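You operate a simulated robot arm through the tools that you are given. There is no shell and no other tool.

The job below is to be done with a simulated two-armed robot. You get a single attempt, and the scene is never put back.

JOB
Run the mill at the card's speed for the card's turns or one more, then stop and brake it.
Fine: one run; go by the counter.

It is judged by the outcome, as a careful person would: the job done as asked, and still so three seconds after it is handed in. It fails if anything else is knocked over, pushed out of place, dropped, spilled or broken.

ROBOT AND FRAMES
Two 7-joint arms with fingered hands on one trunk that stands fixed in place. Base frame: the origin is at the foot of the trunk, x ahead of it, y to its left, z up. Readings come in mm, degrees, newtons and seconds.
The left shoulder is at [73, 154, 1384], the right one opposite. With the tool pointing down near the work surface each hand reaches from about 100 to 720 mm from the base axis, measured 20 degrees to its own side. Payload 4 kg a hand.
The tool frame of a hand sits at the grasp point between the pads (the TCP): z along the fingers, y along the line on which they close. The tips reach 30 mm beyond it. Largest opening 104 mm; the body of the gripper starts 35 mm behind the TCP. The gripper is a hand of 3 fingers: y runs from the thumb to the fingers, the wrist lies at [-15, -104, -178] in the tool frame, and closing takes about 1.5 s.
Orientation is that of the tool frame in the base frame, as a unit quaternion [w, x, y, z]. With the fingers straight down and the wrist toward the robot, the tool's x, y and z point along [0, 1, 0], [1, 0, 0] and [0, 0, -1] of the base frame.

CONTROLS
- The arms move only by the tool jog_arm. It takes "left_motion", "right_motion" or both (then of equal length, played together; a hand with none holds still); each is a list of rows, each an object (a shift or turn left out is 0, a gripper value left out holds the last) with "dp": the shift along the base's x, y, z in mm, a list of three; "dr": the turn, a rotation vector about the base's x, y, z in rad, a list of three. In form: [{"dp": [x, y, z], "dr": [ax, ay, az]}, ...]. A call has 1 to 20 rows; each row shifts and turns the commanded pose from where the row before left it. "left_jaw" and "right_jaw" are, for a hand that has rows, the finger opening in mm, from 0 to 104, set as the call begins (left out, the last holds). A row lasts 0.2 s, in which the tool goes at most 50 mm and 8.6 degrees; a call with a longer step from one row to the next is refused whole, and so is a gripper value outside its range. Where a pose cannot be reached the arm comes as near as it can. A force on the tool above 40 N (or 10 N above the force at the start of the call, whichever is more), or a blocked arm, ends the call early, and 0.2 s more pass. The fingers move at their own pace (about 153 mm/s each) and stop on an object; they squeeze with about 25 N. The grip force told is the motor's: it shows also when the fingers shut on nothing. Time passes only in rows, and 0.2 s behind the last, so rows that do not move let the fingers close. It gives the time, the measured TCP pose, the force on the tool (base axes), the opening and the grip force at its end, in the units of the frame above (readings bear some noise), with the torque about the TCP (base axes, N m) and any sound that the robot's microphone picked up.
- Cameras (640 x 400 px; columns grow to the right, rows downward): "scene" is now at [138.9, -6, 1621]; the picture's right is [-0.05, -1.00, -0.00], its down [-0.63, 0.03, -0.78] and it looks along [0.78, -0.04, -0.63] (base axes); focal length 230 px, centre (320, 200). "left" rides on the left gripper at [-64, -94, -117] in its tool frame; the picture's right is [-0.72, -0.33, 0.61], its down [0.64, -0.65, 0.40] and it looks along [0.27, 0.68, 0.68] (tool axes); focal length 238 px, centre (320, 200). "right" rides on the right gripper at [64, -94, -117] in its tool frame; the picture's right is [-0.72, 0.33, -0.61], its down [-0.64, -0.65, 0.41] and it looks along [-0.27, 0.68, 0.68] (tool axes); focal length 238 px, centre (320, 200). There is no depth. A picture from a camera that has moved, and an enlarged one, comes with that camera's place and axes in the base frame and with its lens. The place of the scene camera against the robot may be out by one fixed shift of up to 18 mm in any direction.
- snapshot(camera): a new picture of that camera. It takes no simulated time.
- raise_lower(by): slides the trunk up (or, below 0, down) by that many mm; the arms and the scene camera ride with it, the base frame stays. It gives what a move gives, with no picture.
- move_fingers(index, middle, thumb_bend, thumb_turn, hand): sets how far each is bent, from 0 (flat) to 1 (curled in); at 0.3 the hand is open as for a grip, at 0.7 the pads meet at the TCP. One left out holds its place. A second passes; each finger stops where it meets its share of the squeeze, and holds until it gets a number again. A gripper value or a shape takes the hand back. It gives what a move gives, with no picture; readings hold the bend of each and the force on the fingers (four entries, about 0 where the hand has none), thumb and palm. thumb_turn goes from beside the hand (0) to across from the fingers (1), as for a grip.
- set_grasp(shape, hand): the hand has 3 fingers and takes this shape, open, in about a second: jaw (thumb against the fingers, like two jaws); tri (thumb and two fingers); tip (a fingertip pinch); poke (one finger out to press); point (the index stretched); flat (the hand flat); cup (the hand cupped); fist (a fist). The gripper value then closes the fingers along that shape, each until it touches; the sizes above hold for jaw. It gives what a move gives, with no picture.
- turn_head(pan, tilt): turns the head with the scene camera to pan (to the left, within 86 degrees either way) and tilt (down, from -29 to 69), counted from straight ahead of the robot. It gives what a move gives.
- zoom(camera, box): a new picture of the part [left, top, right, bottom] of that camera's present view, enlarged. It takes no simulated time.
- hand_in(): hands the job in; it is judged then, once.

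Places have to be worked out from the pictures, the camera data and where the tool is seen. Open the grippers and draw the arms clear of the work before you hand the job in, unless the task says otherwise.

The tools are called after "Emit:" as name(argument=value, ...) on one line, values as JSON. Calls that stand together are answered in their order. jog_arm: Moves the arms, as the interface text tells. Its arguments: {"type":"object","properties":{"left_motion":{"type":"array"},"left_jaw":{"type":"number"},"right_motion":{"type":"array"},"right_jaw":{"type":"number"}},"required":[]} The other tools are called the same way: raise_lower (by) slides the trunk up or down; set_grasp (shape, hand) gives the hand a shape; move_fingers (index, middle, thumb_bend, thumb_turn, hand) moves the fingers one by one; turn_head (pan, tilt) turns the head that bears the scene camera; snapshot (camera) takes a picture; zoom (camera, box) takes an enlarged picture of a part of a camera's view; hand_in () hands the job in.

At the start:

```text
time_s: 0.0
left_tool_pos: [456.7, 122.9, 1417.0]
left_ee_rot: [0.001, 0.706, 0.708, 0.0]
left_force: [0.3, 0.2, -0.7]
left_wrist_torque: [0.02, 0.0, 0.0]
left_finger_gap: 103.8
left_grasp_force: 0.1
left_shape: jaw
left_bend: [0.3, 0.3, 0.3, 0.98]
left_finger forces: [0.0, 0.1, 0.1, 0.0, 0.1, 0.1]
right_tool_pos: [489.4, -234.2, 1410.5]
right_ee_rot: [0.0, 0.707, 0.707, 0.0]
right_force: [-0.4, -0.3, 0.3]
right_wrist_torque: [0.01, -0.01, -0.01]
right_finger_gap: 103.7
right_grasp_force: 0.0
right_shape: jaw
right_bend: [0.3, 0.3, 0.3, 0.98]
right_finger forces: [0.1, 0.0, 0.0, 0.0, 0.0, 0.1]
trunk travel left (down, up): [-800.0, 140.0]
head pan, tilt: [-3.1, 38.7]
```

scene: 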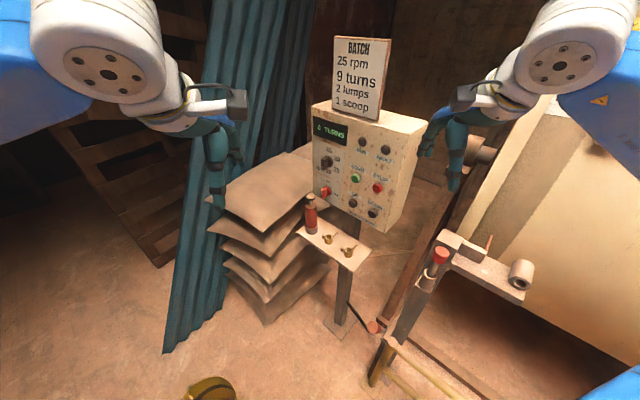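
right: 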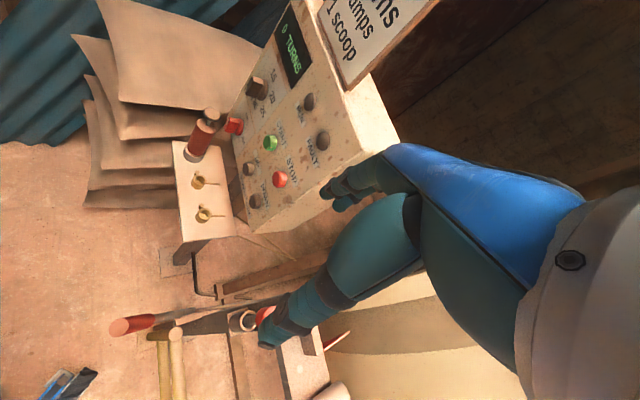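
left: 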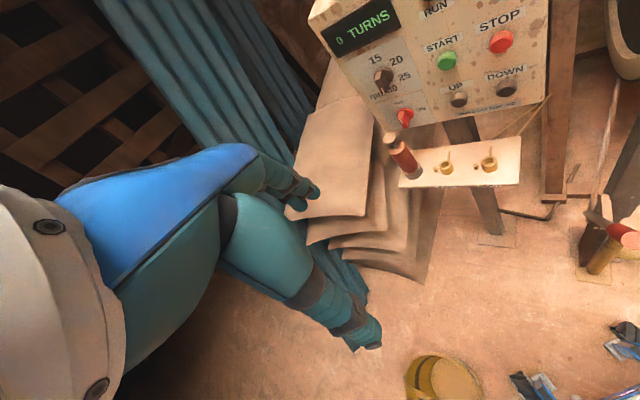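

The card reads 25 rpm, 9 turns; the panel has a speed knob, start, stop and other controls. I'll enlarge the views to read everything.

Emit:
zoom(camera="scene", box=[290, 90, 450, 240])

Emit:
zoom(camera="left", box=[300, 0, 560, 200])

Emit:
zoom(camera="right", box=[160, 0, 420, 240])

Emit:
zoom(camera="scene", box=[340, 200, 560, 400])

Emit:
zoom(camera="scene", box=[320, 20, 420, 130])

```text
2.67 times, centred on (370, 165) of scene
camera zoom: at [138.9, -6.0, 1621.0], right [-0.05, -1.0, 0.0], down [-0.63, 0.03, -0.78], along [0.78, -0.04, -0.63], focal length 615 px, centre (187, 293)
```

zoom: 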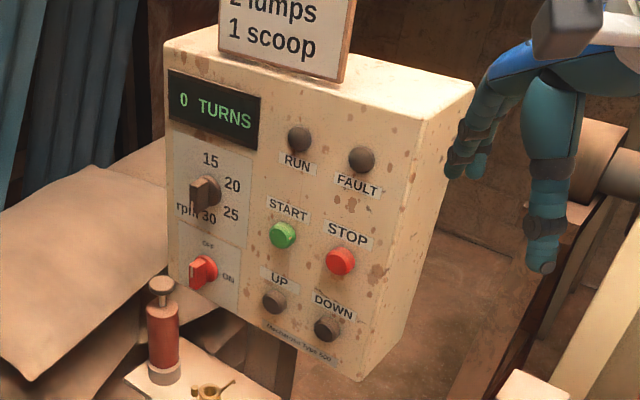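

```text
2.00 times, centred on (430, 100) of left
camera zoom: at [363.4, 59.6, 1533.3], right [-0.33, -0.72, -0.61], down [-0.65, 0.64, -0.4], along [0.68, 0.27, -0.68], focal length 477 px, centre (100, 400)
```

zoom: 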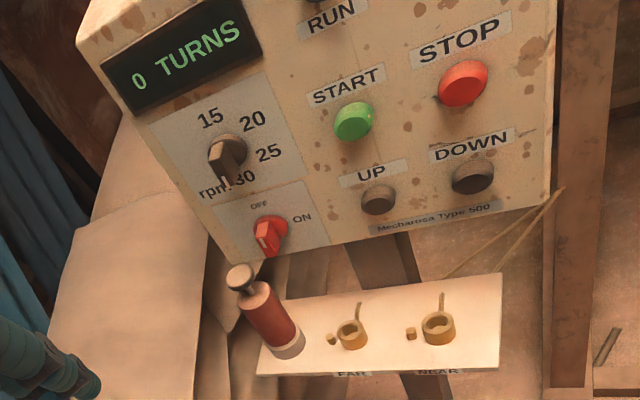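

```text
1.67 times, centred on (290, 120) of right
camera zoom: at [393.6, -171.0, 1527.4], right [0.33, -0.72, 0.61], down [-0.65, -0.64, -0.4], along [0.68, -0.27, -0.68], focal length 397 px, centre (370, 333)
```

zoom: 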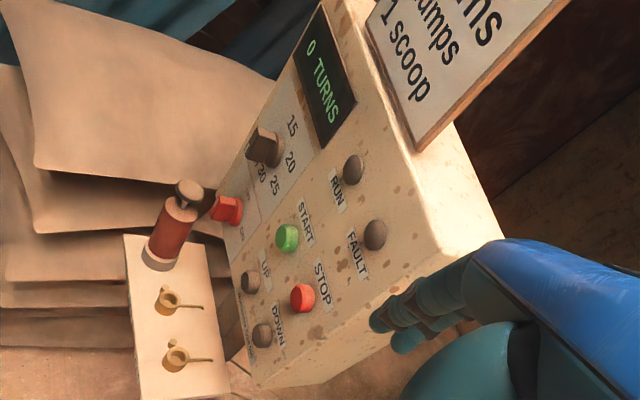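

```text
2.00 times, centred on (450, 300) of scene
camera zoom: at [138.9, -6.0, 1621.0], right [-0.05, -1.0, 0.0], down [-0.63, 0.03, -0.78], along [0.78, -0.04, -0.63], focal length 461 px, centre (60, 0)
```

zoom: 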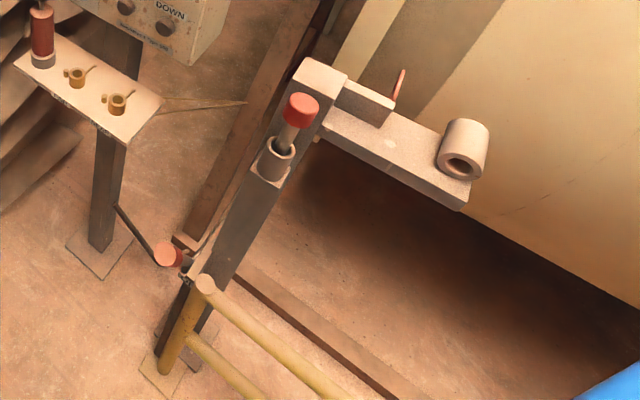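

```text
3.64 times, centred on (370, 75) of scene
camera zoom: at [138.9, -6.0, 1621.0], right [-0.05, -1.0, 0.0], down [-0.63, 0.03, -0.78], along [0.78, -0.04, -0.63], focal length 838 px, centre (138, 654)
```

zoom: 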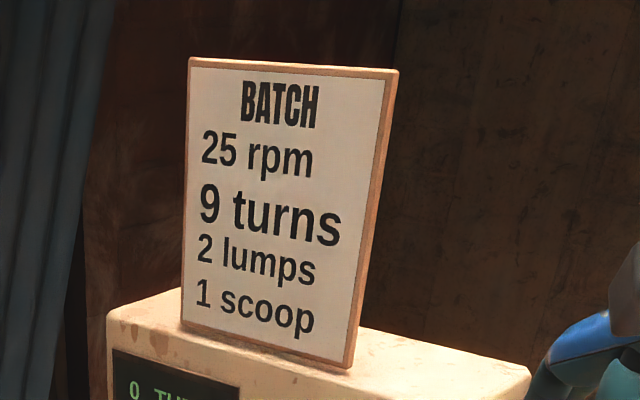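

The panel has a main ON/OFF switch (red), speed selector, START/STOP, UP/DOWN and a small shelf with a grease gun/valves; to the right are posts with red knobs, one probably the brake. I'll look around with the head.

Emit:
turn_head(pan=-45, tilt=35)

Emit:
snapshot(camera="scene")

```text
time_s: 1.1
left_tool_pos: [456.0, 124.1, 1417.5]
left_ee_rot: [-0.001, 0.706, 0.708, 0.0]
left_force: [-0.9, 0.5, 1.1]
left_wrist_torque: [-0.01, 0.02, -0.02]
left_finger_gap: 103.5
left_grasp_force: 0.2
left_shape: jaw
left_bend: [0.3, 0.3, 0.3, 0.98]
left_finger forces: [0.0, 0.0, 0.0, 0.0, 0.1, 0.0]
right_tool_pos: [486.7, -234.4, 1411.3]
right_ee_rot: [0.001, 0.707, 0.707, 0.0]
right_force: [0.0, -0.3, 0.0]
right_wrist_torque: [0.03, 0.0, 0.02]
right_finger_gap: 103.8
right_grasp_force: 0.1
right_shape: jaw
right_bend: [0.3, 0.3, 0.3, 0.98]
right_finger forces: [0.0, 0.1, 0.0, 0.0, 0.1, 0.0]
trunk travel left (down, up): [-800.0, 140.0]
head pan, tilt: [-45.0, 35.0]
```

```text
taken
camera scene: at [115.4, -63.6, 1626.7], right [-0.71, -0.71, 0.0], down [-0.41, 0.41, -0.82], along [0.58, -0.58, -0.58], focal length 230 px, centre (320, 200)
```

scene: 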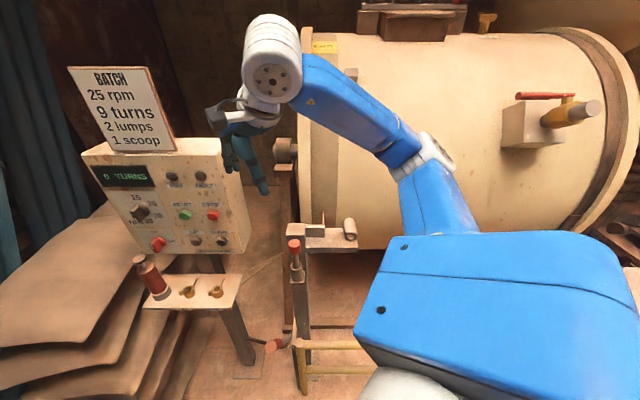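

The mill drum is at the right, with a cover/hatch and a valve. I'll zoom on the parts.

Emit:
zoom(camera="scene", box=[240, 190, 400, 400])

Emit:
zoom(camera="scene", box=[300, 0, 640, 240])

Emit:
turn_head(pan=-75, tilt=30)

Emit:
snapshot(camera="scene")

Emit:
turn_head(pan=-25, tilt=60)

Emit:
snapshot(camera="scene")

```text
1.90 times, centred on (320, 295) of scene
camera zoom: at [115.4, -63.6, 1626.7], right [-0.71, -0.71, 0.0], down [-0.41, 0.41, -0.82], along [0.58, -0.58, -0.58], focal length 439 px, centre (320, 19)
```

zoom: 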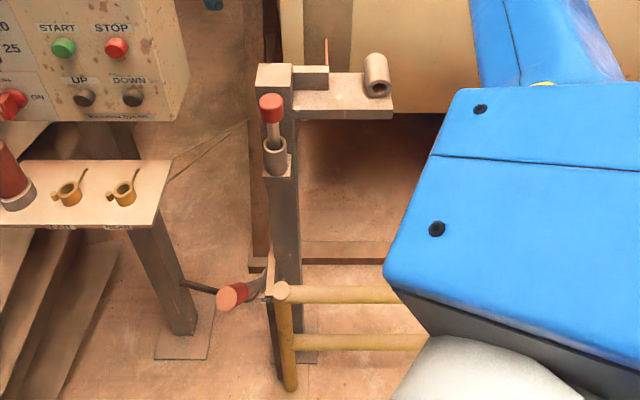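

```text
1.67 times, centred on (470, 120) of scene
camera zoom: at [115.4, -63.6, 1626.7], right [-0.71, -0.71, 0.0], down [-0.41, 0.41, -0.82], along [0.58, -0.58, -0.58], focal length 384 px, centre (70, 333)
```

zoom: 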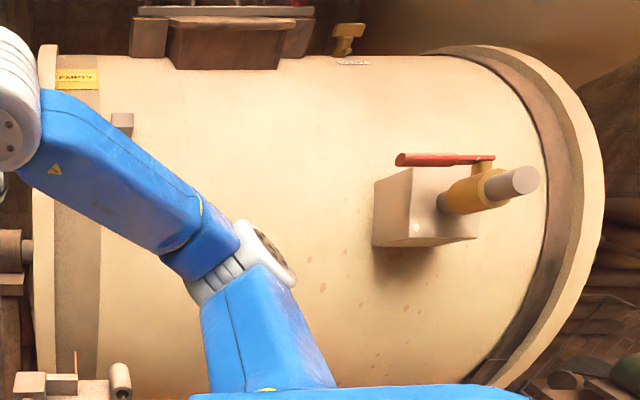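

```text
time_s: 2.0
left_tool_pos: [455.7, 123.6, 1418.5]
left_ee_rot: [0.0, 0.707, 0.708, 0.0]
left_force: [-0.7, -1.0, -0.3]
left_wrist_torque: [0.0, 0.03, -0.02]
left_finger_gap: 103.6
left_grasp_force: 0.1
left_shape: jaw
left_bend: [0.3, 0.3, 0.3, 0.98]
left_finger forces: [0.0, 0.1, 0.0, 0.0, 0.0, 0.2]
right_tool_pos: [487.3, -234.8, 1411.0]
right_ee_rot: [0.001, 0.708, 0.707, 0.0]
right_force: [-0.2, 0.4, 0.1]
right_wrist_torque: [0.01, -0.03, 0.03]
right_finger_gap: 103.6
right_grasp_force: 0.1
right_shape: jaw
right_bend: [0.3, 0.3, 0.3, 0.98]
right_finger forces: [0.0, 0.0, 0.0, 0.0, 0.0, 0.0]
trunk travel left (down, up): [-800.0, 140.0]
head pan, tilt: [-75.0, 30.0]
```

```text
taken
camera scene: at [76.8, -88.7, 1634.6], right [-0.97, -0.26, 0.0], down [-0.13, 0.48, -0.87], along [0.22, -0.84, -0.5], focal length 230 px, centre (320, 200)
```

scene: 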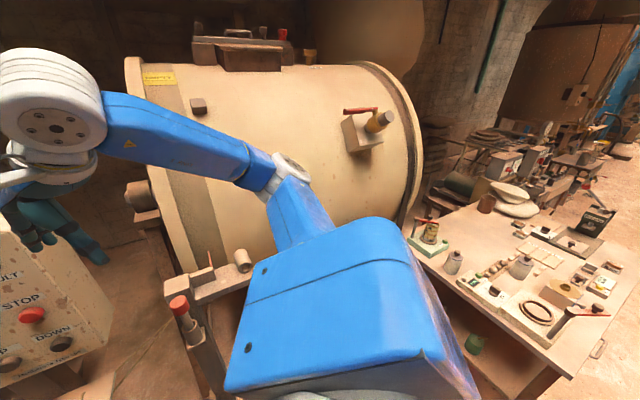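

```text
time_s: 3.2
left_tool_pos: [456.0, 123.5, 1418.1]
left_ee_rot: [-0.001, 0.706, 0.708, 0.0]
left_force: [-0.5, 0.6, 0.8]
left_wrist_torque: [-0.03, 0.03, 0.01]
left_finger_gap: 103.5
left_grasp_force: 0.1
left_shape: jaw
left_bend: [0.3, 0.3, 0.3, 0.98]
left_finger forces: [0.0, 0.0, 0.0, 0.1, 0.1, 0.0]
right_tool_pos: [486.9, -233.8, 1410.6]
right_ee_rot: [0.0, 0.707, 0.708, 0.0]
right_force: [0.1, 0.4, 0.2]
right_wrist_torque: [-0.01, -0.02, 0.01]
right_finger_gap: 103.4
right_grasp_force: 0.1
right_shape: jaw
right_bend: [0.3, 0.3, 0.3, 0.98]
right_finger forces: [0.0, 0.0, 0.0, 0.0, 0.1, 0.0]
trunk travel left (down, up): [-800.0, 140.0]
head pan, tilt: [-25.0, 60.0]
```

```text
taken
camera scene: at [113.4, -29.5, 1592.5], right [-0.42, -0.91, 0.0], down [-0.79, 0.37, -0.5], along [0.45, -0.21, -0.87], focal length 230 px, centre (320, 200)
```

scene: 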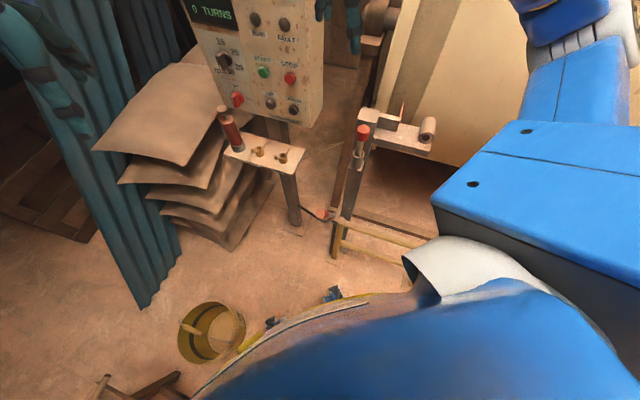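

I need detail on the panel switches, and the red-knobbed lever and plunger. I'll turn the head back towards the panel and zoom tightly.

Emit:
turn_head(pan=-15, tilt=40)

Emit:
snapshot(camera="scene")

Emit:
zoom(camera="scene", box=[240, 120, 320, 200])

Emit:
zoom(camera="scene", box=[330, 220, 460, 350])

```text
time_s: 4.0
left_tool_pos: [456.9, 124.8, 1418.5]
left_ee_rot: [0.001, 0.707, 0.707, 0.0]
left_force: [-0.6, -0.6, 0.1]
left_wrist_torque: [0.0, 0.0, -0.04]
left_finger_gap: 103.7
left_grasp_force: 0.1
left_shape: jaw
left_bend: [0.3, 0.3, 0.3, 0.98]
left_finger forces: [0.0, 0.0, 0.0, 0.0, 0.0, 0.1]
right_tool_pos: [486.3, -234.4, 1411.7]
right_ee_rot: [0.0, 0.707, 0.707, 0.0]
right_force: [0.9, 0.6, 0.6]
right_wrist_torque: [-0.01, 0.04, 0.0]
right_finger_gap: 103.9
right_grasp_force: 0.0
right_shape: jaw
right_bend: [0.3, 0.3, 0.3, 0.98]
right_finger forces: [0.0, 0.0, 0.0, 0.1, 0.0, 0.0]
trunk travel left (down, up): [-800.0, 140.0]
head pan, tilt: [-15.0, 40.0]
```

```text
taken
camera scene: at [135.3, -23.3, 1619.1], right [-0.26, -0.97, 0.0], down [-0.62, 0.17, -0.76], along [0.74, -0.2, -0.65], focal length 230 px, centre (320, 200)
```

scene: 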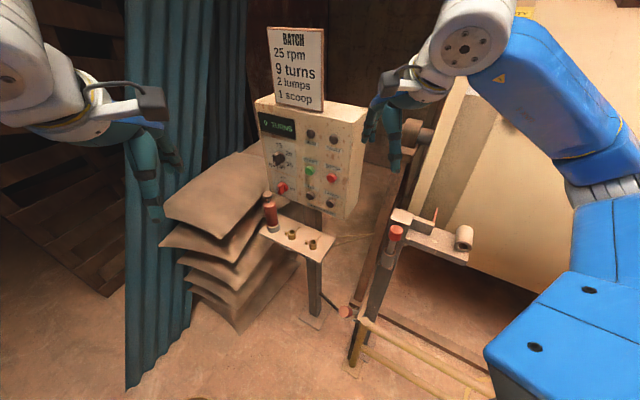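

```text
5.00 times, centred on (280, 160) of scene
camera zoom: at [135.3, -23.3, 1619.1], right [-0.26, -0.97, 0.0], down [-0.62, 0.17, -0.76], along [0.74, -0.2, -0.65], focal length 1153 px, centre (520, 400)
```

zoom: 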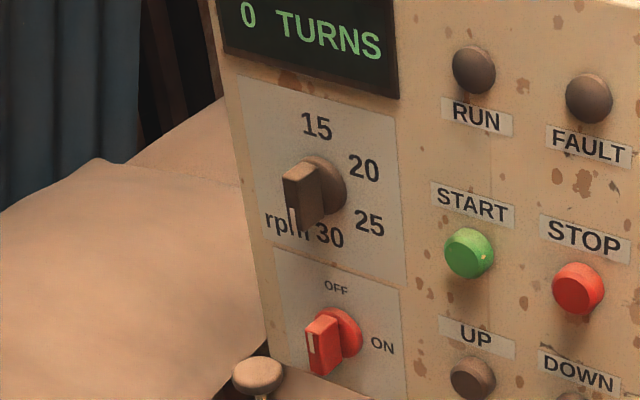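

```text
3.08 times, centred on (395, 285) of scene
camera zoom: at [135.3, -23.3, 1619.1], right [-0.26, -0.97, 0.0], down [-0.62, 0.17, -0.76], along [0.74, -0.2, -0.65], focal length 709 px, centre (89, -62)
```

zoom: 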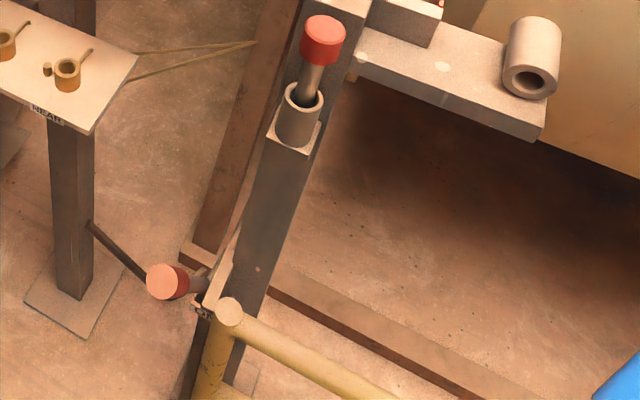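

The START and STOP buttons triangulate to about [751,-155,1195] and [695,-211,1196], so the panel faces [-0.7,0.7,0]. I zoom in harder on the selector and main switch to read their positions.

Emit:
zoom(camera="scene", box=[264, 138, 304, 178])

Emit:
zoom(camera="left", box=[350, 40, 430, 140])

Emit:
zoom(camera="scene", box=[264, 170, 304, 210])

Emit:
zoom(camera="right", box=[90, 280, 190, 400])

Emit:
zoom(camera="left", box=[540, 180, 640, 300])

```text
10.00 times, centred on (284, 158) of scene
camera zoom: at [135.3, -23.3, 1619.1], right [-0.26, -0.97, 0.0], down [-0.62, 0.17, -0.76], along [0.74, -0.2, -0.65], focal length 2305 px, centre (680, 620)
```

zoom: 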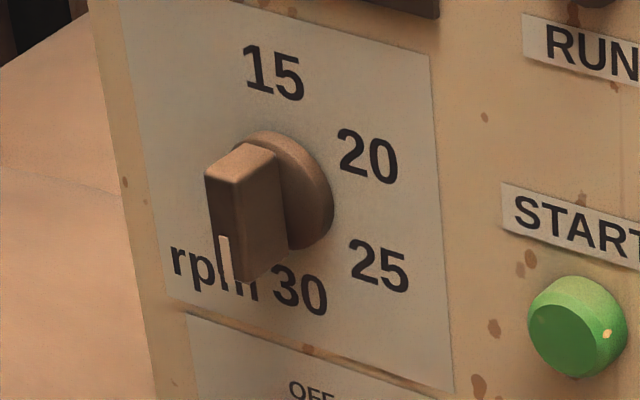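

```text
4.00 times, centred on (390, 90) of left
camera zoom: at [361.4, 59.7, 1533.8], right [-0.33, -0.72, -0.61], down [-0.65, 0.64, -0.4], along [0.68, 0.27, -0.68], focal length 953 px, centre (40, 640)
```

zoom: 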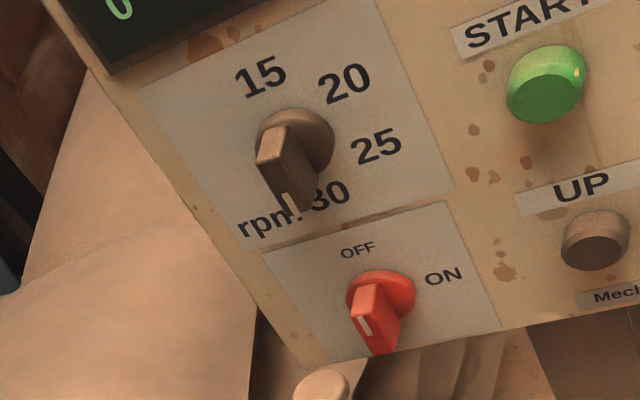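

```text
10.00 times, centred on (284, 190) of scene
camera zoom: at [135.3, -23.3, 1619.1], right [-0.26, -0.97, 0.0], down [-0.62, 0.17, -0.76], along [0.74, -0.2, -0.65], focal length 2305 px, centre (680, 300)
```

zoom: 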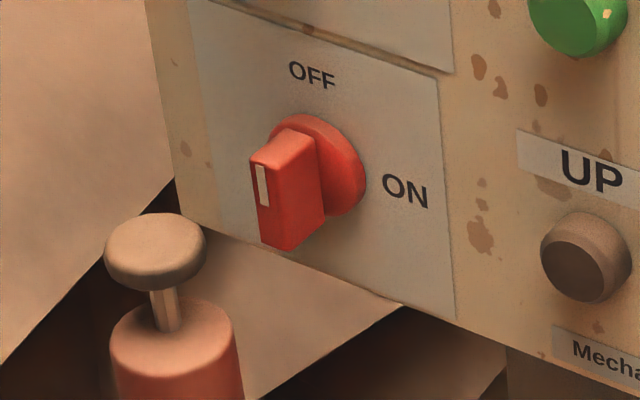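

```text
3.33 times, centred on (140, 340) of right
camera zoom: at [391.6, -171.0, 1528.0], right [0.33, -0.72, 0.61], down [-0.65, -0.64, -0.4], along [0.68, -0.27, -0.68], focal length 794 px, centre (920, -267)
```

zoom: 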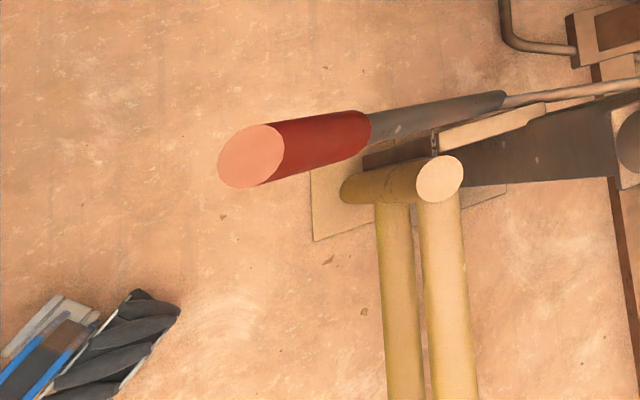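

```text
3.33 times, centred on (590, 240) of left
camera zoom: at [361.4, 59.7, 1533.8], right [-0.33, -0.72, -0.61], down [-0.65, 0.64, -0.4], along [0.68, 0.27, -0.68], focal length 794 px, centre (-580, 67)
```

zoom: 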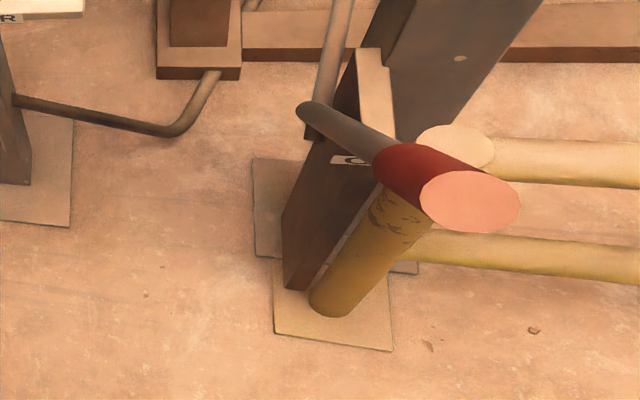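

The selector points to 30 (needs a turn to 25), and the main switch is at OFF. Before moving anything, I check the surroundings of the right arm and the area under the robot.

Emit:
turn_head(pan=-80, tilt=60)

Emit:
snapshot(camera="scene")

Emit:
turn_head(pan=60, tilt=50)

Emit:
snapshot(camera="scene")

```text
time_s: 5.4
left_tool_pos: [454.9, 123.8, 1417.5]
left_ee_rot: [0.0, 0.706, 0.708, 0.0]
left_force: [-0.2, 0.1, -0.6]
left_wrist_torque: [-0.01, -0.01, -0.03]
left_finger_gap: 103.5
left_grasp_force: 0.1
left_shape: jaw
left_bend: [0.3, 0.3, 0.3, 0.98]
left_finger forces: [0.0, 0.1, 0.0, 0.0, 0.0, 0.0]
right_tool_pos: [486.6, -234.0, 1410.1]
right_ee_rot: [0.0, 0.707, 0.707, 0.0]
right_force: [-1.0, -0.8, 0.0]
right_wrist_torque: [0.01, -0.03, -0.01]
right_finger_gap: 103.7
right_grasp_force: 0.1
right_shape: jaw
right_bend: [0.3, 0.3, 0.3, 0.98]
right_finger forces: [0.0, 0.0, 0.1, 0.0, 0.1, 0.1]
trunk travel left (down, up): [-800.0, 140.0]
head pan, tilt: [-80.0, 60.0]
```

```text
taken
camera scene: at [64.8, -67.0, 1592.5], right [-0.98, -0.17, 0.0], down [-0.15, 0.85, -0.5], along [0.09, -0.49, -0.87], focal length 230 px, centre (320, 200)
```

scene: 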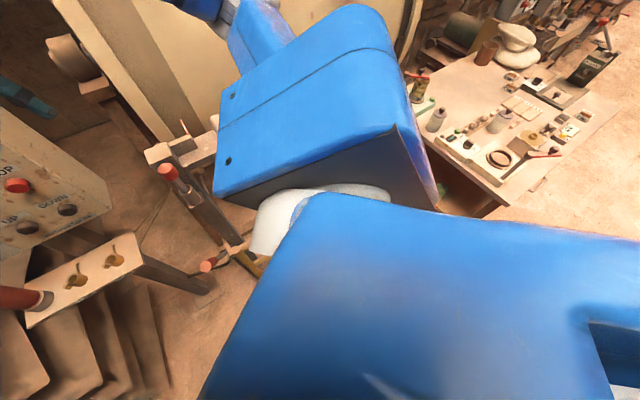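

```text
time_s: 7.6
left_tool_pos: [456.3, 124.0, 1417.6]
left_ee_rot: [0.0, 0.707, 0.708, 0.0]
left_force: [0.3, 0.3, -0.2]
left_wrist_torque: [0.03, 0.03, -0.01]
left_finger_gap: 103.3
left_grasp_force: 0.1
left_shape: jaw
left_bend: [0.3, 0.3, 0.3, 0.98]
left_finger forces: [0.0, 0.0, 0.0, 0.0, 0.0, 0.0]
right_tool_pos: [486.6, -234.6, 1411.5]
right_ee_rot: [0.0, 0.707, 0.707, 0.0]
right_force: [0.1, -0.3, 0.5]
right_wrist_torque: [0.0, 0.03, -0.01]
right_finger_gap: 103.7
right_grasp_force: 0.2
right_shape: jaw
right_bend: [0.3, 0.3, 0.3, 0.98]
right_finger forces: [0.0, 0.0, 0.0, 0.1, 0.0, 0.0]
trunk travel left (down, up): [-800.0, 140.0]
head pan, tilt: [60.0, 50.0]
```

```text
taken
camera scene: at [91.7, 65.4, 1605.1], right [0.87, -0.5, 0.0], down [-0.38, -0.66, -0.64], along [0.32, 0.56, -0.77], focal length 230 px, centre (320, 200)
```

scene: 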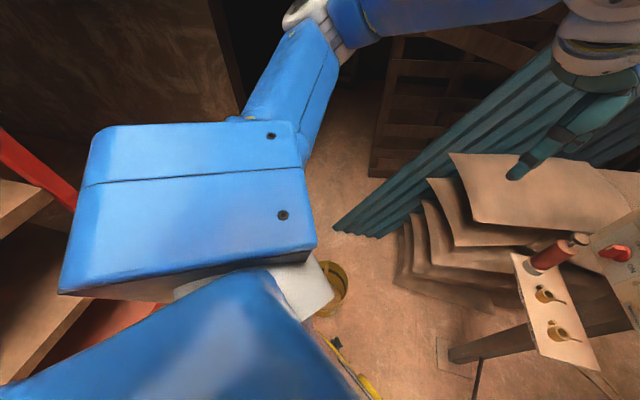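

Nothing is near beneath the hands. I move the right hand back and down a little so its camera can look at the red-handled lever from the robot's side.

Emit:
jog_arm(right_motion=[{"dp": [-30, 14, -22]}, {"dp": [-30, 14, -22]}, {"dp": [-30, 14, -22]}, {"dp": [-30, 14, -22]}, {"dp": [-30, 14, -22]}])

Emit:
snapshot(camera="right")

```text
time_s: 8.8
left_tool_pos: [456.9, 125.1, 1415.9]
left_ee_rot: [0.001, 0.707, 0.707, 0.0]
left_force: [0.7, -0.3, 0.1]
left_wrist_torque: [-0.03, -0.03, -0.03]
left_finger_gap: 103.5
left_grasp_force: 0.1
left_shape: jaw
left_bend: [0.3, 0.3, 0.3, 0.98]
left_finger forces: [0.0, 0.0, 0.1, 0.1, 0.0, 0.0]
right_tool_pos: [410.6, -183.4, 1359.2]
right_ee_rot: [0.0, 0.708, 0.706, 0.0]
right_force: [-0.2, 0.8, -0.4]
right_wrist_torque: [0.01, -0.02, -0.01]
right_finger_gap: 103.6
right_grasp_force: 0.0
right_shape: jaw
right_bend: [0.3, 0.3, 0.3, 0.98]
right_finger forces: [0.0, 0.1, 0.1, 0.0, 0.0, 0.1]
right hand out of reach, approached as far as the arm can: row 3, 4, 5
trunk travel left (down, up): [-800.0, 140.0]
head pan, tilt: [60.0, 50.0]
```

```text
taken
camera right: at [315.2, -120.2, 1475.0], right [0.33, -0.72, 0.61], down [-0.65, -0.64, -0.4], along [0.68, -0.27, -0.68], focal length 238 px, centre (320, 200)
```

right: 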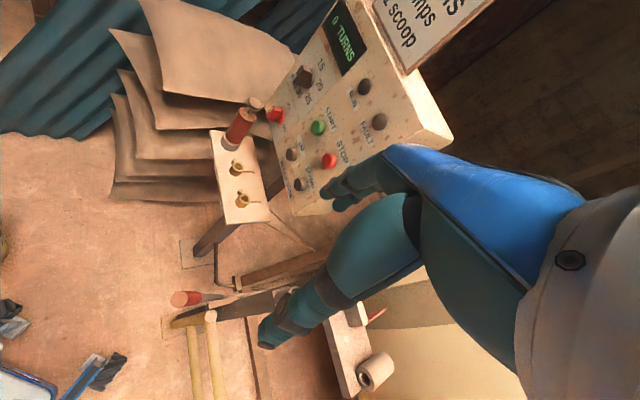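

The right arm is folded at that height; I move it lower to get a closer look at the lever.

Emit:
jog_arm(right_motion=[{"dp": [-2, 0, -35]}, {"dp": [-2, 0, -35]}, {"dp": [-2, 0, -35]}, {"dp": [-2, 5, -35]}, {"dp": [-2, 5, -35]}])

Emit:
snapshot(camera="right")

Emit:
zoom(camera="right", box=[100, 270, 260, 370])

```text
time_s: 10.0
left_tool_pos: [457.2, 123.1, 1417.1]
left_ee_rot: [0.0, 0.706, 0.708, 0.0]
left_force: [-0.1, 0.3, -0.8]
left_wrist_torque: [-0.02, -0.02, -0.01]
left_finger_gap: 103.7
left_grasp_force: 0.2
left_shape: jaw
left_bend: [0.3, 0.3, 0.3, 0.98]
left_finger forces: [0.0, 0.1, 0.0, 0.1, 0.0, 0.0]
right_tool_pos: [412.2, -184.7, 1345.3]
right_ee_rot: [-0.001, 0.707, 0.707, 0.0]
right_force: [-1.4, -0.6, 0.3]
right_wrist_torque: [0.01, 0.01, 0.02]
right_finger_gap: 103.6
right_grasp_force: 0.0
right_shape: jaw
right_bend: [0.3, 0.3, 0.3, 0.98]
right_finger forces: [0.1, 0.0, 0.0, 0.1, 0.0, 0.0]
right hand out of reach, approached as far as the arm can: row 1, 2, 3, 4, 5
trunk travel left (down, up): [-800.0, 140.0]
head pan, tilt: [60.0, 50.0]
```

```text
taken
camera right: at [316.4, -121.7, 1463.4], right [0.33, -0.72, 0.61], down [-0.65, -0.64, -0.4], along [0.68, -0.27, -0.68], focal length 238 px, centre (320, 200)
```

right: 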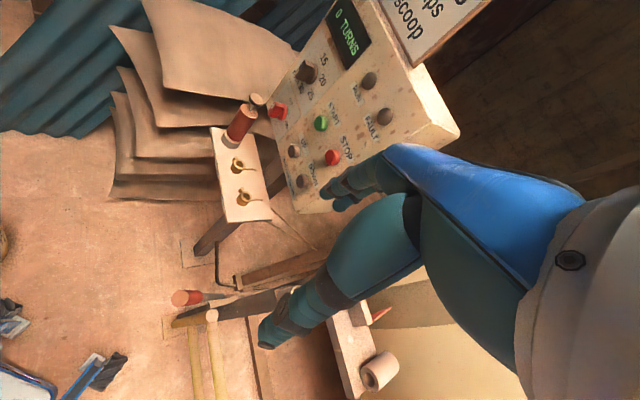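

```text
4.00 times, centred on (180, 320) of right
camera zoom: at [316.4, -121.7, 1463.4], right [0.33, -0.72, 0.61], down [-0.65, -0.64, -0.4], along [0.68, -0.27, -0.68], focal length 953 px, centre (880, -280)
```

zoom: 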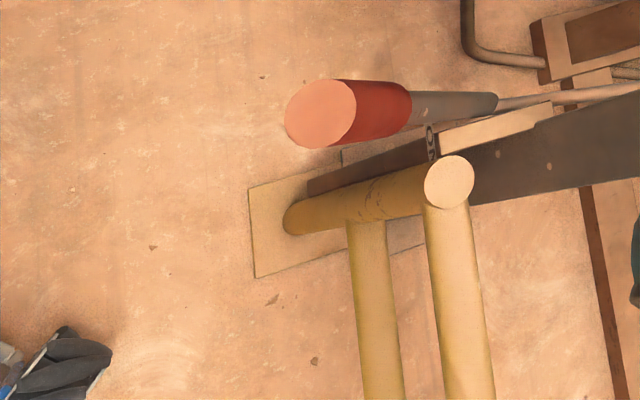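

The elbow limit blocks further folding (wrist too near the shoulder). I step forward a little to see how the commanded pose behaves.

Emit:
jog_arm(right_motion=[{"dp": [10, -5, 0]}])

```text
time_s: 10.4
left_tool_pos: [454.4, 123.7, 1416.8]
left_ee_rot: [0.001, 0.707, 0.707, -0.001]
left_force: [-1.1, 0.4, -0.1]
left_wrist_torque: [-0.01, 0.0, 0.0]
left_finger_gap: 103.5
left_grasp_force: 0.1
left_shape: jaw
left_bend: [0.3, 0.3, 0.3, 0.98]
left_finger forces: [0.0, 0.0, 0.0, 0.0, 0.0, 0.1]
right_tool_pos: [418.4, -190.6, 1347.4]
right_ee_rot: [0.001, 0.707, 0.707, 0.0]
right_force: [0.2, -0.4, -0.1]
right_wrist_torque: [0.01, -0.01, -0.01]
right_finger_gap: 103.8
right_grasp_force: 0.1
right_shape: jaw
right_bend: [0.3, 0.3, 0.3, 0.98]
right_finger forces: [0.0, 0.0, 0.1, 0.0, 0.0, 0.0]
trunk travel left (down, up): [-800.0, 140.0]
head pan, tilt: [60.0, 50.0]
```

The commanded pose re-syncs to the actual one each call. I bring the right hand forward a bit and then lower the trunk by 250 mm so that the head and the hands are better placed for the panel and lever.

Emit:
jog_arm(right_motion=[{"dp": [25, -5, 10]}, {"dp": [25, -5, 10]}])

Emit:
turn_head(pan=-25, tilt=45)

Emit:
raise_lower(by=-250)

Emit:
snapshot(camera="scene")

Emit:
snapshot(camera="right")

Emit:
snapshot(camera="left")

```text
time_s: 11.0
left_tool_pos: [456.3, 123.6, 1417.2]
left_ee_rot: [0.0, 0.706, 0.708, -0.001]
left_force: [0.1, -0.3, 0.2]
left_wrist_torque: [-0.03, 0.0, 0.0]
left_finger_gap: 103.6
left_grasp_force: 0.2
left_shape: jaw
left_bend: [0.3, 0.3, 0.3, 0.98]
left_finger forces: [0.1, 0.0, 0.0, 0.0, 0.1, 0.0]
right_tool_pos: [469.7, -199.3, 1366.1]
right_ee_rot: [0.0, 0.707, 0.708, 0.0]
right_force: [0.1, 0.5, 0.0]
right_wrist_torque: [0.01, -0.02, -0.01]
right_finger_gap: 103.9
right_grasp_force: 0.0
right_shape: jaw
right_bend: [0.3, 0.3, 0.3, 0.98]
right_finger forces: [0.0, 0.0, 0.0, 0.0, 0.0, 0.0]
trunk travel left (down, up): [-800.0, 140.0]
head pan, tilt: [60.0, 50.0]
```

```text
time_s: 12.6
left_tool_pos: [456.6, 124.2, 1417.8]
left_ee_rot: [-0.001, 0.706, 0.708, 0.0]
left_force: [-0.3, -1.0, 0.1]
left_wrist_torque: [0.03, 0.0, -0.03]
left_finger_gap: 103.4
left_grasp_force: 0.1
left_shape: jaw
left_bend: [0.3, 0.3, 0.3, 0.98]
left_finger forces: [0.0, 0.0, 0.1, 0.0, 0.0, 0.0]
right_tool_pos: [468.4, -198.2, 1366.3]
right_ee_rot: [0.0, 0.707, 0.707, 0.001]
right_force: [-0.1, -0.6, -0.6]
right_wrist_torque: [0.01, -0.01, -0.01]
right_finger_gap: 103.6
right_grasp_force: 0.1
right_shape: jaw
right_bend: [0.3, 0.3, 0.3, 0.98]
right_finger forces: [0.0, 0.1, 0.1, 0.1, 0.0, 0.0]
trunk travel left (down, up): [-800.0, 140.0]
head pan, tilt: [-25.0, 45.0]
```

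```text
time_s: 15.2
left_tool_pos: [455.2, 123.7, 1166.5]
left_ee_rot: [0.0, 0.706, 0.708, 0.0]
left_force: [-0.5, 0.5, -0.7]
left_wrist_torque: [0.0, 0.01, -0.02]
left_finger_gap: 103.5
left_grasp_force: 0.1
left_shape: jaw
left_bend: [0.3, 0.3, 0.3, 0.98]
left_finger forces: [0.0, 0.0, 0.1, 0.1, 0.0, 0.0]
right_tool_pos: [469.1, -197.6, 1115.4]
right_ee_rot: [0.0, 0.708, 0.707, 0.0]
right_force: [0.9, 0.1, -0.4]
right_wrist_torque: [-0.02, -0.02, 0.02]
right_finger_gap: 103.6
right_grasp_force: 0.0
right_shape: jaw
right_bend: [0.3, 0.3, 0.3, 0.98]
right_finger forces: [0.0, 0.0, 0.0, 0.1, 0.1, 0.0]
trunk travel left (down, up): [-550.0, 390.0]
head pan, tilt: [-25.0, 45.0]
```

```text
taken
camera scene: at [126.3, -35.5, 1361.9], right [-0.42, -0.91, 0.0], down [-0.64, 0.3, -0.71], along [0.64, -0.3, -0.71], focal length 230 px, centre (320, 200)
```

scene: 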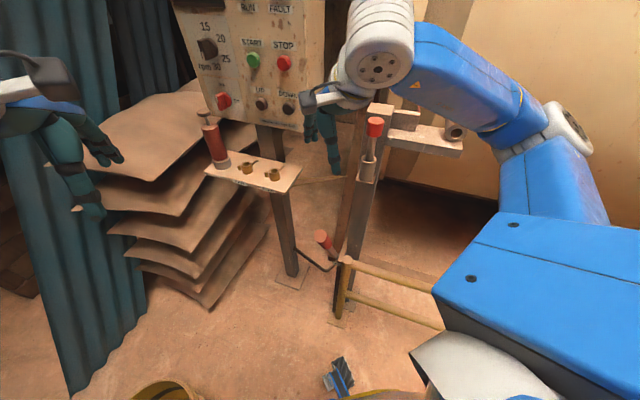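

```text
taken
camera right: at [372.8, -134.5, 1233.0], right [0.33, -0.72, 0.61], down [-0.65, -0.64, -0.4], along [0.68, -0.27, -0.68], focal length 238 px, centre (320, 200)
```

right: 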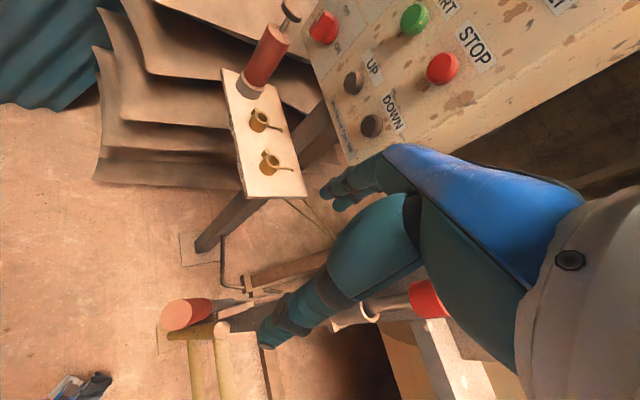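

```text
taken
camera left: at [361.1, 59.8, 1283.9], right [-0.33, -0.72, -0.61], down [-0.65, 0.64, -0.4], along [0.68, 0.27, -0.68], focal length 238 px, centre (320, 200)
```

left: 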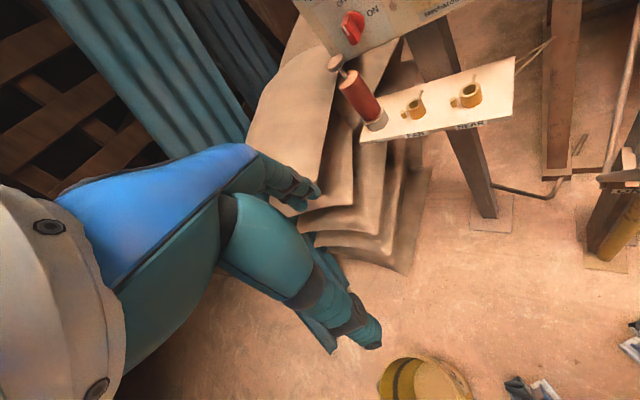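

Now I zoom on the low lever, the pin post and the left side view of the lever label.

Emit:
zoom(camera="scene", box=[290, 210, 390, 330])

Emit:
zoom(camera="scene", box=[340, 90, 480, 220])

Emit:
zoom(camera="right", box=[140, 270, 300, 370])

Emit:
zoom(camera="left", box=[540, 130, 640, 290])

```text
3.33 times, centred on (340, 270) of scene
camera zoom: at [126.3, -35.5, 1361.9], right [-0.42, -0.91, 0.0], down [-0.64, 0.3, -0.71], along [0.64, -0.3, -0.71], focal length 768 px, centre (253, -33)
```

zoom: 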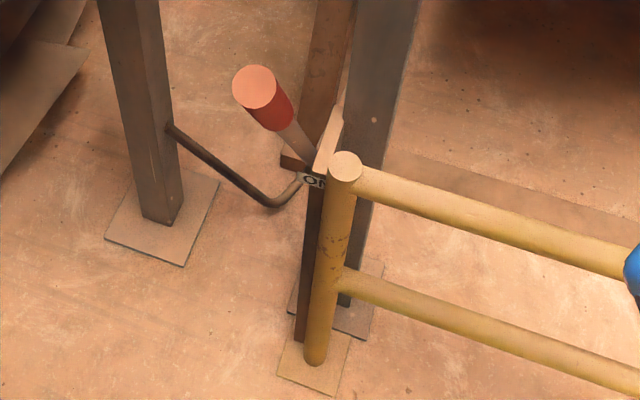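

```text
3.08 times, centred on (410, 155) of scene
camera zoom: at [126.3, -35.5, 1361.9], right [-0.42, -0.91, 0.0], down [-0.64, 0.3, -0.71], along [0.64, -0.3, -0.71], focal length 709 px, centre (43, 338)
```

zoom: 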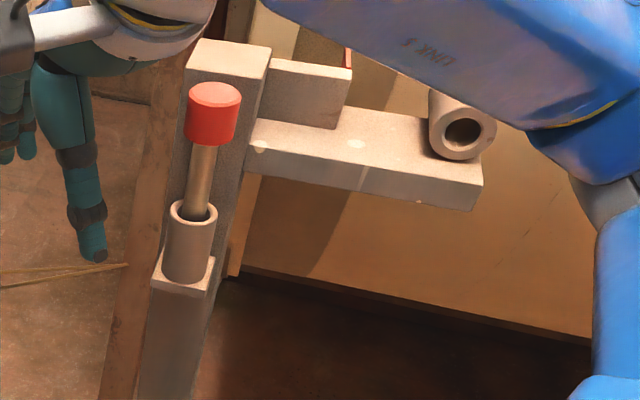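

```text
4.00 times, centred on (220, 320) of right
camera zoom: at [372.8, -134.5, 1233.0], right [0.33, -0.72, 0.61], down [-0.65, -0.64, -0.4], along [0.68, -0.27, -0.68], focal length 953 px, centre (720, -280)
```

zoom: 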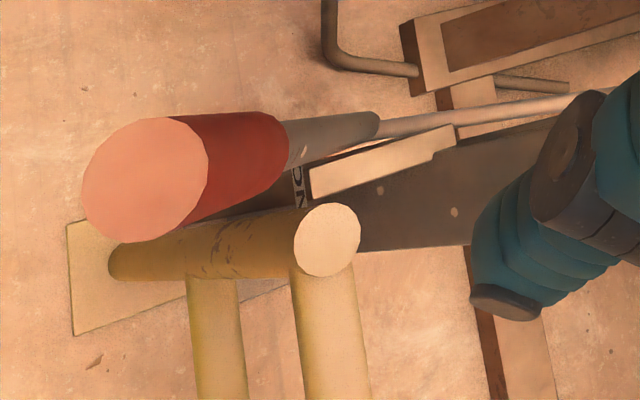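

```text
2.50 times, centred on (590, 210) of left
camera zoom: at [361.1, 59.8, 1283.9], right [-0.33, -0.72, -0.61], down [-0.65, 0.64, -0.4], along [0.68, 0.27, -0.68], focal length 596 px, centre (-355, 175)
```

zoom: 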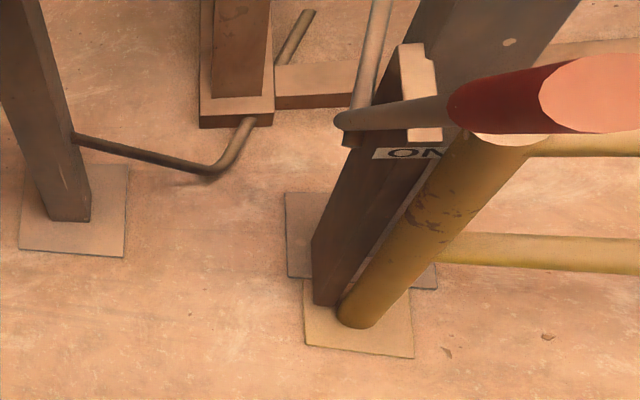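

The lever is long, pivoting low near [590,-350,400] with its red grip end near [418,-173,902]; an "ON" label lies on the robot side. I zoom further to see the quadrant and any OFF label.

Emit:
zoom(camera="left", box=[590, 140, 640, 190])

Emit:
zoom(camera="right", box=[205, 290, 265, 330])

Emit:
zoom(camera="scene", box=[315, 220, 365, 280])

```text
8.00 times, centred on (615, 165) of left
camera zoom: at [361.1, 59.8, 1283.9], right [-0.33, -0.72, -0.61], down [-0.65, 0.64, -0.4], along [0.68, 0.27, -0.68], focal length 1907 px, centre (-2040, 480)
```

zoom: 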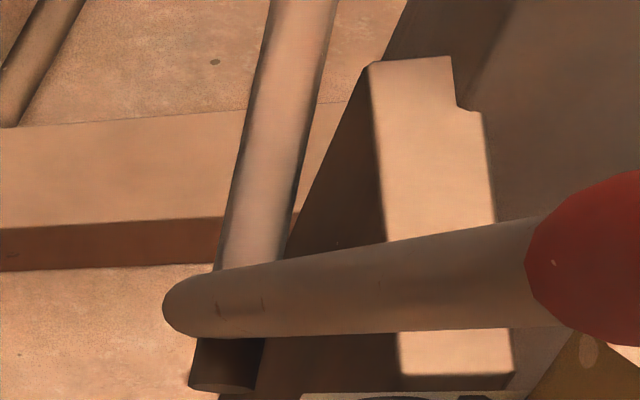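

```text
10.00 times, centred on (235, 310) of right
camera zoom: at [372.8, -134.5, 1233.0], right [0.33, -0.72, 0.61], down [-0.65, -0.64, -0.4], along [0.68, -0.27, -0.68], focal length 2384 px, centre (1170, -900)
```

zoom: 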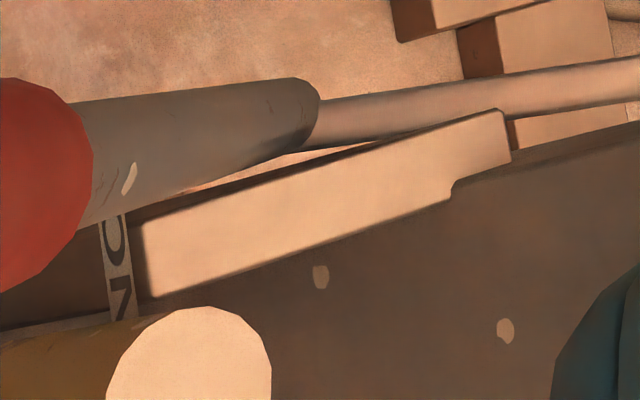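

```text
6.67 times, centred on (340, 250) of scene
camera zoom: at [126.3, -35.5, 1361.9], right [-0.42, -0.91, 0.0], down [-0.64, 0.3, -0.71], along [0.64, -0.3, -0.71], focal length 1537 px, centre (187, -133)
```

zoom: 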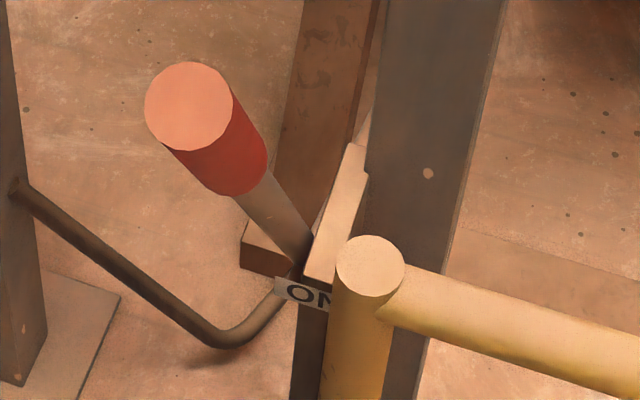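

The gate plate seems to run along the lever's swing direction, with ON at the robot's end. I turn the left hand 45° right and lower it so its camera can view the lever from the left side.

Emit:
jog_arm(left_motion=[{"dp": [0, 0, -44], "dr": [0, 0, -0.13]}, {"dp": [0, 0, -44], "dr": [0, 0, -0.13]}, {"dp": [0, 0, -44], "dr": [0, 0, -0.13]}, {"dp": [0, 0, -44], "dr": [0, 0, -0.13]}, {"dp": [0, 0, -44], "dr": [0, 0, -0.13]}, {"dp": [0, 0, -44], "dr": [0, 0, -0.13]}])

Emit:
snapshot(camera="left")

```text
time_s: 16.6
left_tool_pos: [456.3, 122.4, 902.6]
left_ee_rot: [0.001, 0.923, 0.386, -0.001]
left_force: [0.0, 0.4, -0.3]
left_wrist_torque: [0.0, 0.01, -0.03]
left_finger_gap: 103.7
left_grasp_force: 0.0
left_shape: jaw
left_bend: [0.3, 0.3, 0.3, 0.98]
left_finger forces: [0.0, 0.1, 0.1, 0.1, 0.0, 0.1]
right_tool_pos: [467.7, -198.4, 1117.7]
right_ee_rot: [0.0, 0.707, 0.707, -0.001]
right_force: [-0.2, -0.2, -0.2]
right_wrist_torque: [0.02, -0.03, -0.02]
right_finger_gap: 103.8
right_grasp_force: 0.1
right_shape: jaw
right_bend: [0.3, 0.3, 0.3, 0.98]
right_finger forces: [0.1, 0.0, 0.0, 0.0, 0.0, 0.1]
trunk travel left (down, up): [-550.0, 390.0]
head pan, tilt: [-25.0, 45.0]
```

```text
taken
camera left: at [344.0, 144.4, 1018.8], right [-0.74, -0.28, -0.61], down [-0.01, 0.91, -0.41], along [0.67, -0.29, -0.68], focal length 238 px, centre (320, 200)
```

left: 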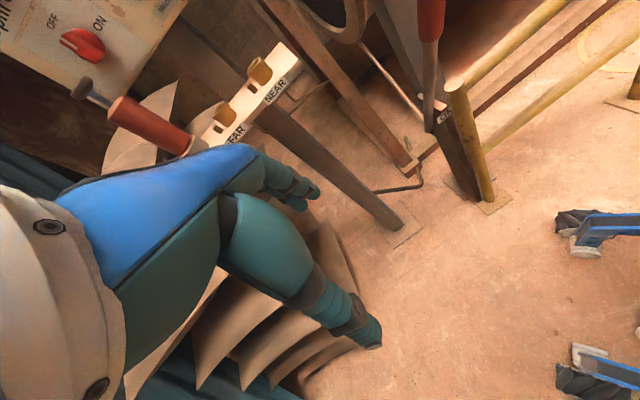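

Emit:
zoom(camera="left", box=[340, 0, 540, 220])

Emit:
zoom(camera="left", box=[410, 80, 480, 150])

```text
1.82 times, centred on (440, 110) of left
camera zoom: at [344.0, 144.4, 1018.8], right [-0.74, -0.28, -0.61], down [-0.01, 0.91, -0.41], along [0.67, -0.29, -0.68], focal length 433 px, centre (102, 364)
```

zoom: 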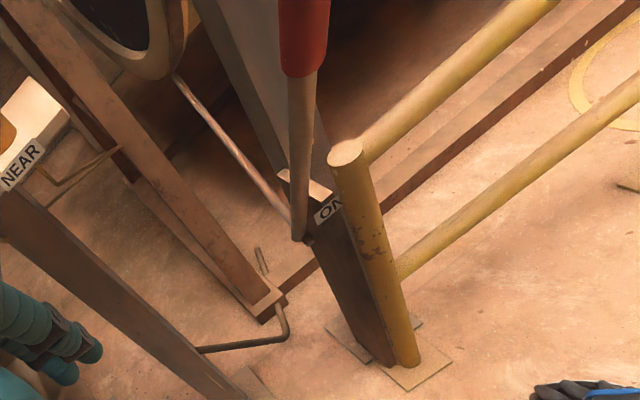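

```text
5.71 times, centred on (445, 115) of left
camera zoom: at [344.0, 144.4, 1018.8], right [-0.74, -0.28, -0.61], down [-0.01, 0.91, -0.41], along [0.67, -0.29, -0.68], focal length 1362 px, centre (-394, 686)
```

zoom: 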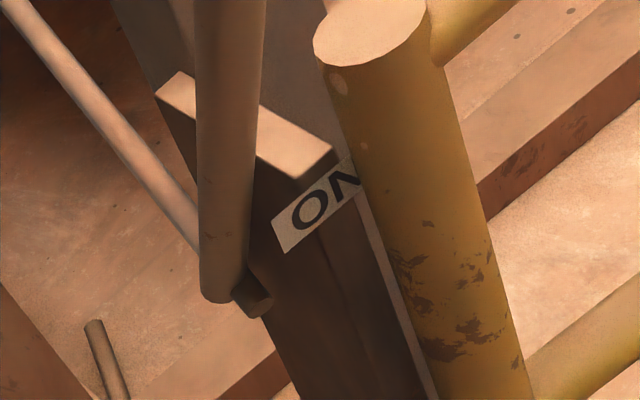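

The lever pivots at about [588,-350,405] and leans ~26° toward the robot, with ON at the robot-side end of the gate. I'll check the drum itself (pin socket, hatch, valve, brake band) with the head.

Emit:
turn_head(pan=-50, tilt=0)

Emit:
snapshot(camera="scene")

Emit:
zoom(camera="scene", box=[200, 150, 440, 300])

```text
time_s: 17.7
left_tool_pos: [456.0, 123.0, 904.4]
left_ee_rot: [0.001, 0.923, 0.386, 0.0]
left_force: [-0.6, -0.1, 0.6]
left_wrist_torque: [0.01, 0.02, 0.02]
left_finger_gap: 103.7
left_grasp_force: 0.1
left_shape: jaw
left_bend: [0.3, 0.3, 0.3, 0.98]
left_finger forces: [0.0, 0.1, 0.0, 0.0, 0.0, 0.0]
right_tool_pos: [467.0, -198.4, 1116.3]
right_ee_rot: [0.0, 0.708, 0.707, 0.0]
right_force: [-0.3, 0.8, -0.1]
right_wrist_torque: [-0.03, 0.0, 0.02]
right_finger_gap: 103.6
right_grasp_force: 0.0
right_shape: jaw
right_bend: [0.3, 0.3, 0.3, 0.98]
right_finger forces: [0.0, 0.0, 0.0, 0.0, 0.0, 0.0]
trunk travel left (down, up): [-550.0, 390.0]
head pan, tilt: [-50.0, 0.0]
```

```text
taken
camera scene: at [110.6, -69.7, 1432.8], right [-0.77, -0.64, 0.0], down [0.0, 0.0, -1.0], along [0.64, -0.77, 0.0], focal length 230 px, centre (320, 200)
```

scene: 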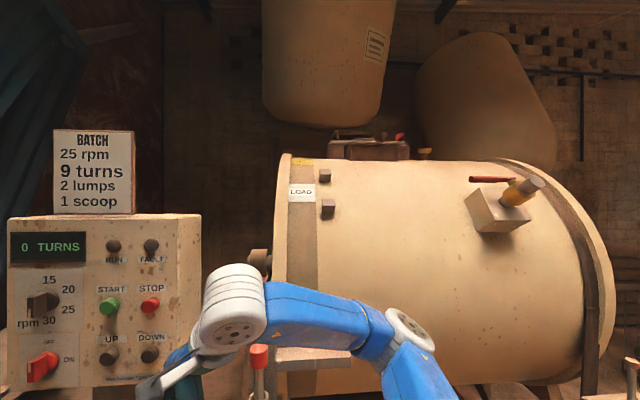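

```text
2.67 times, centred on (320, 225) of scene
camera zoom: at [110.6, -69.7, 1432.8], right [-0.77, -0.64, 0.0], down [0.0, 0.0, -1.0], along [0.64, -0.77, 0.0], focal length 615 px, centre (320, 133)
```

zoom: 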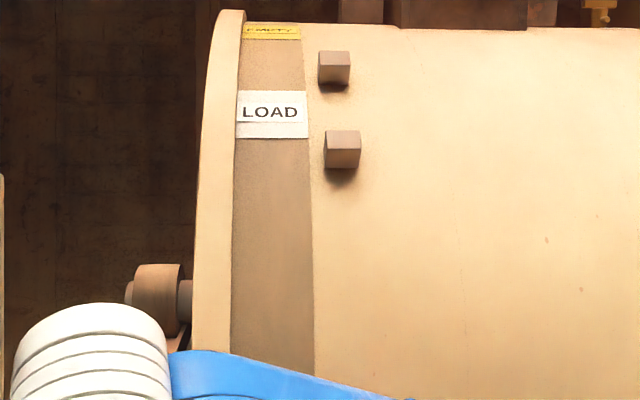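

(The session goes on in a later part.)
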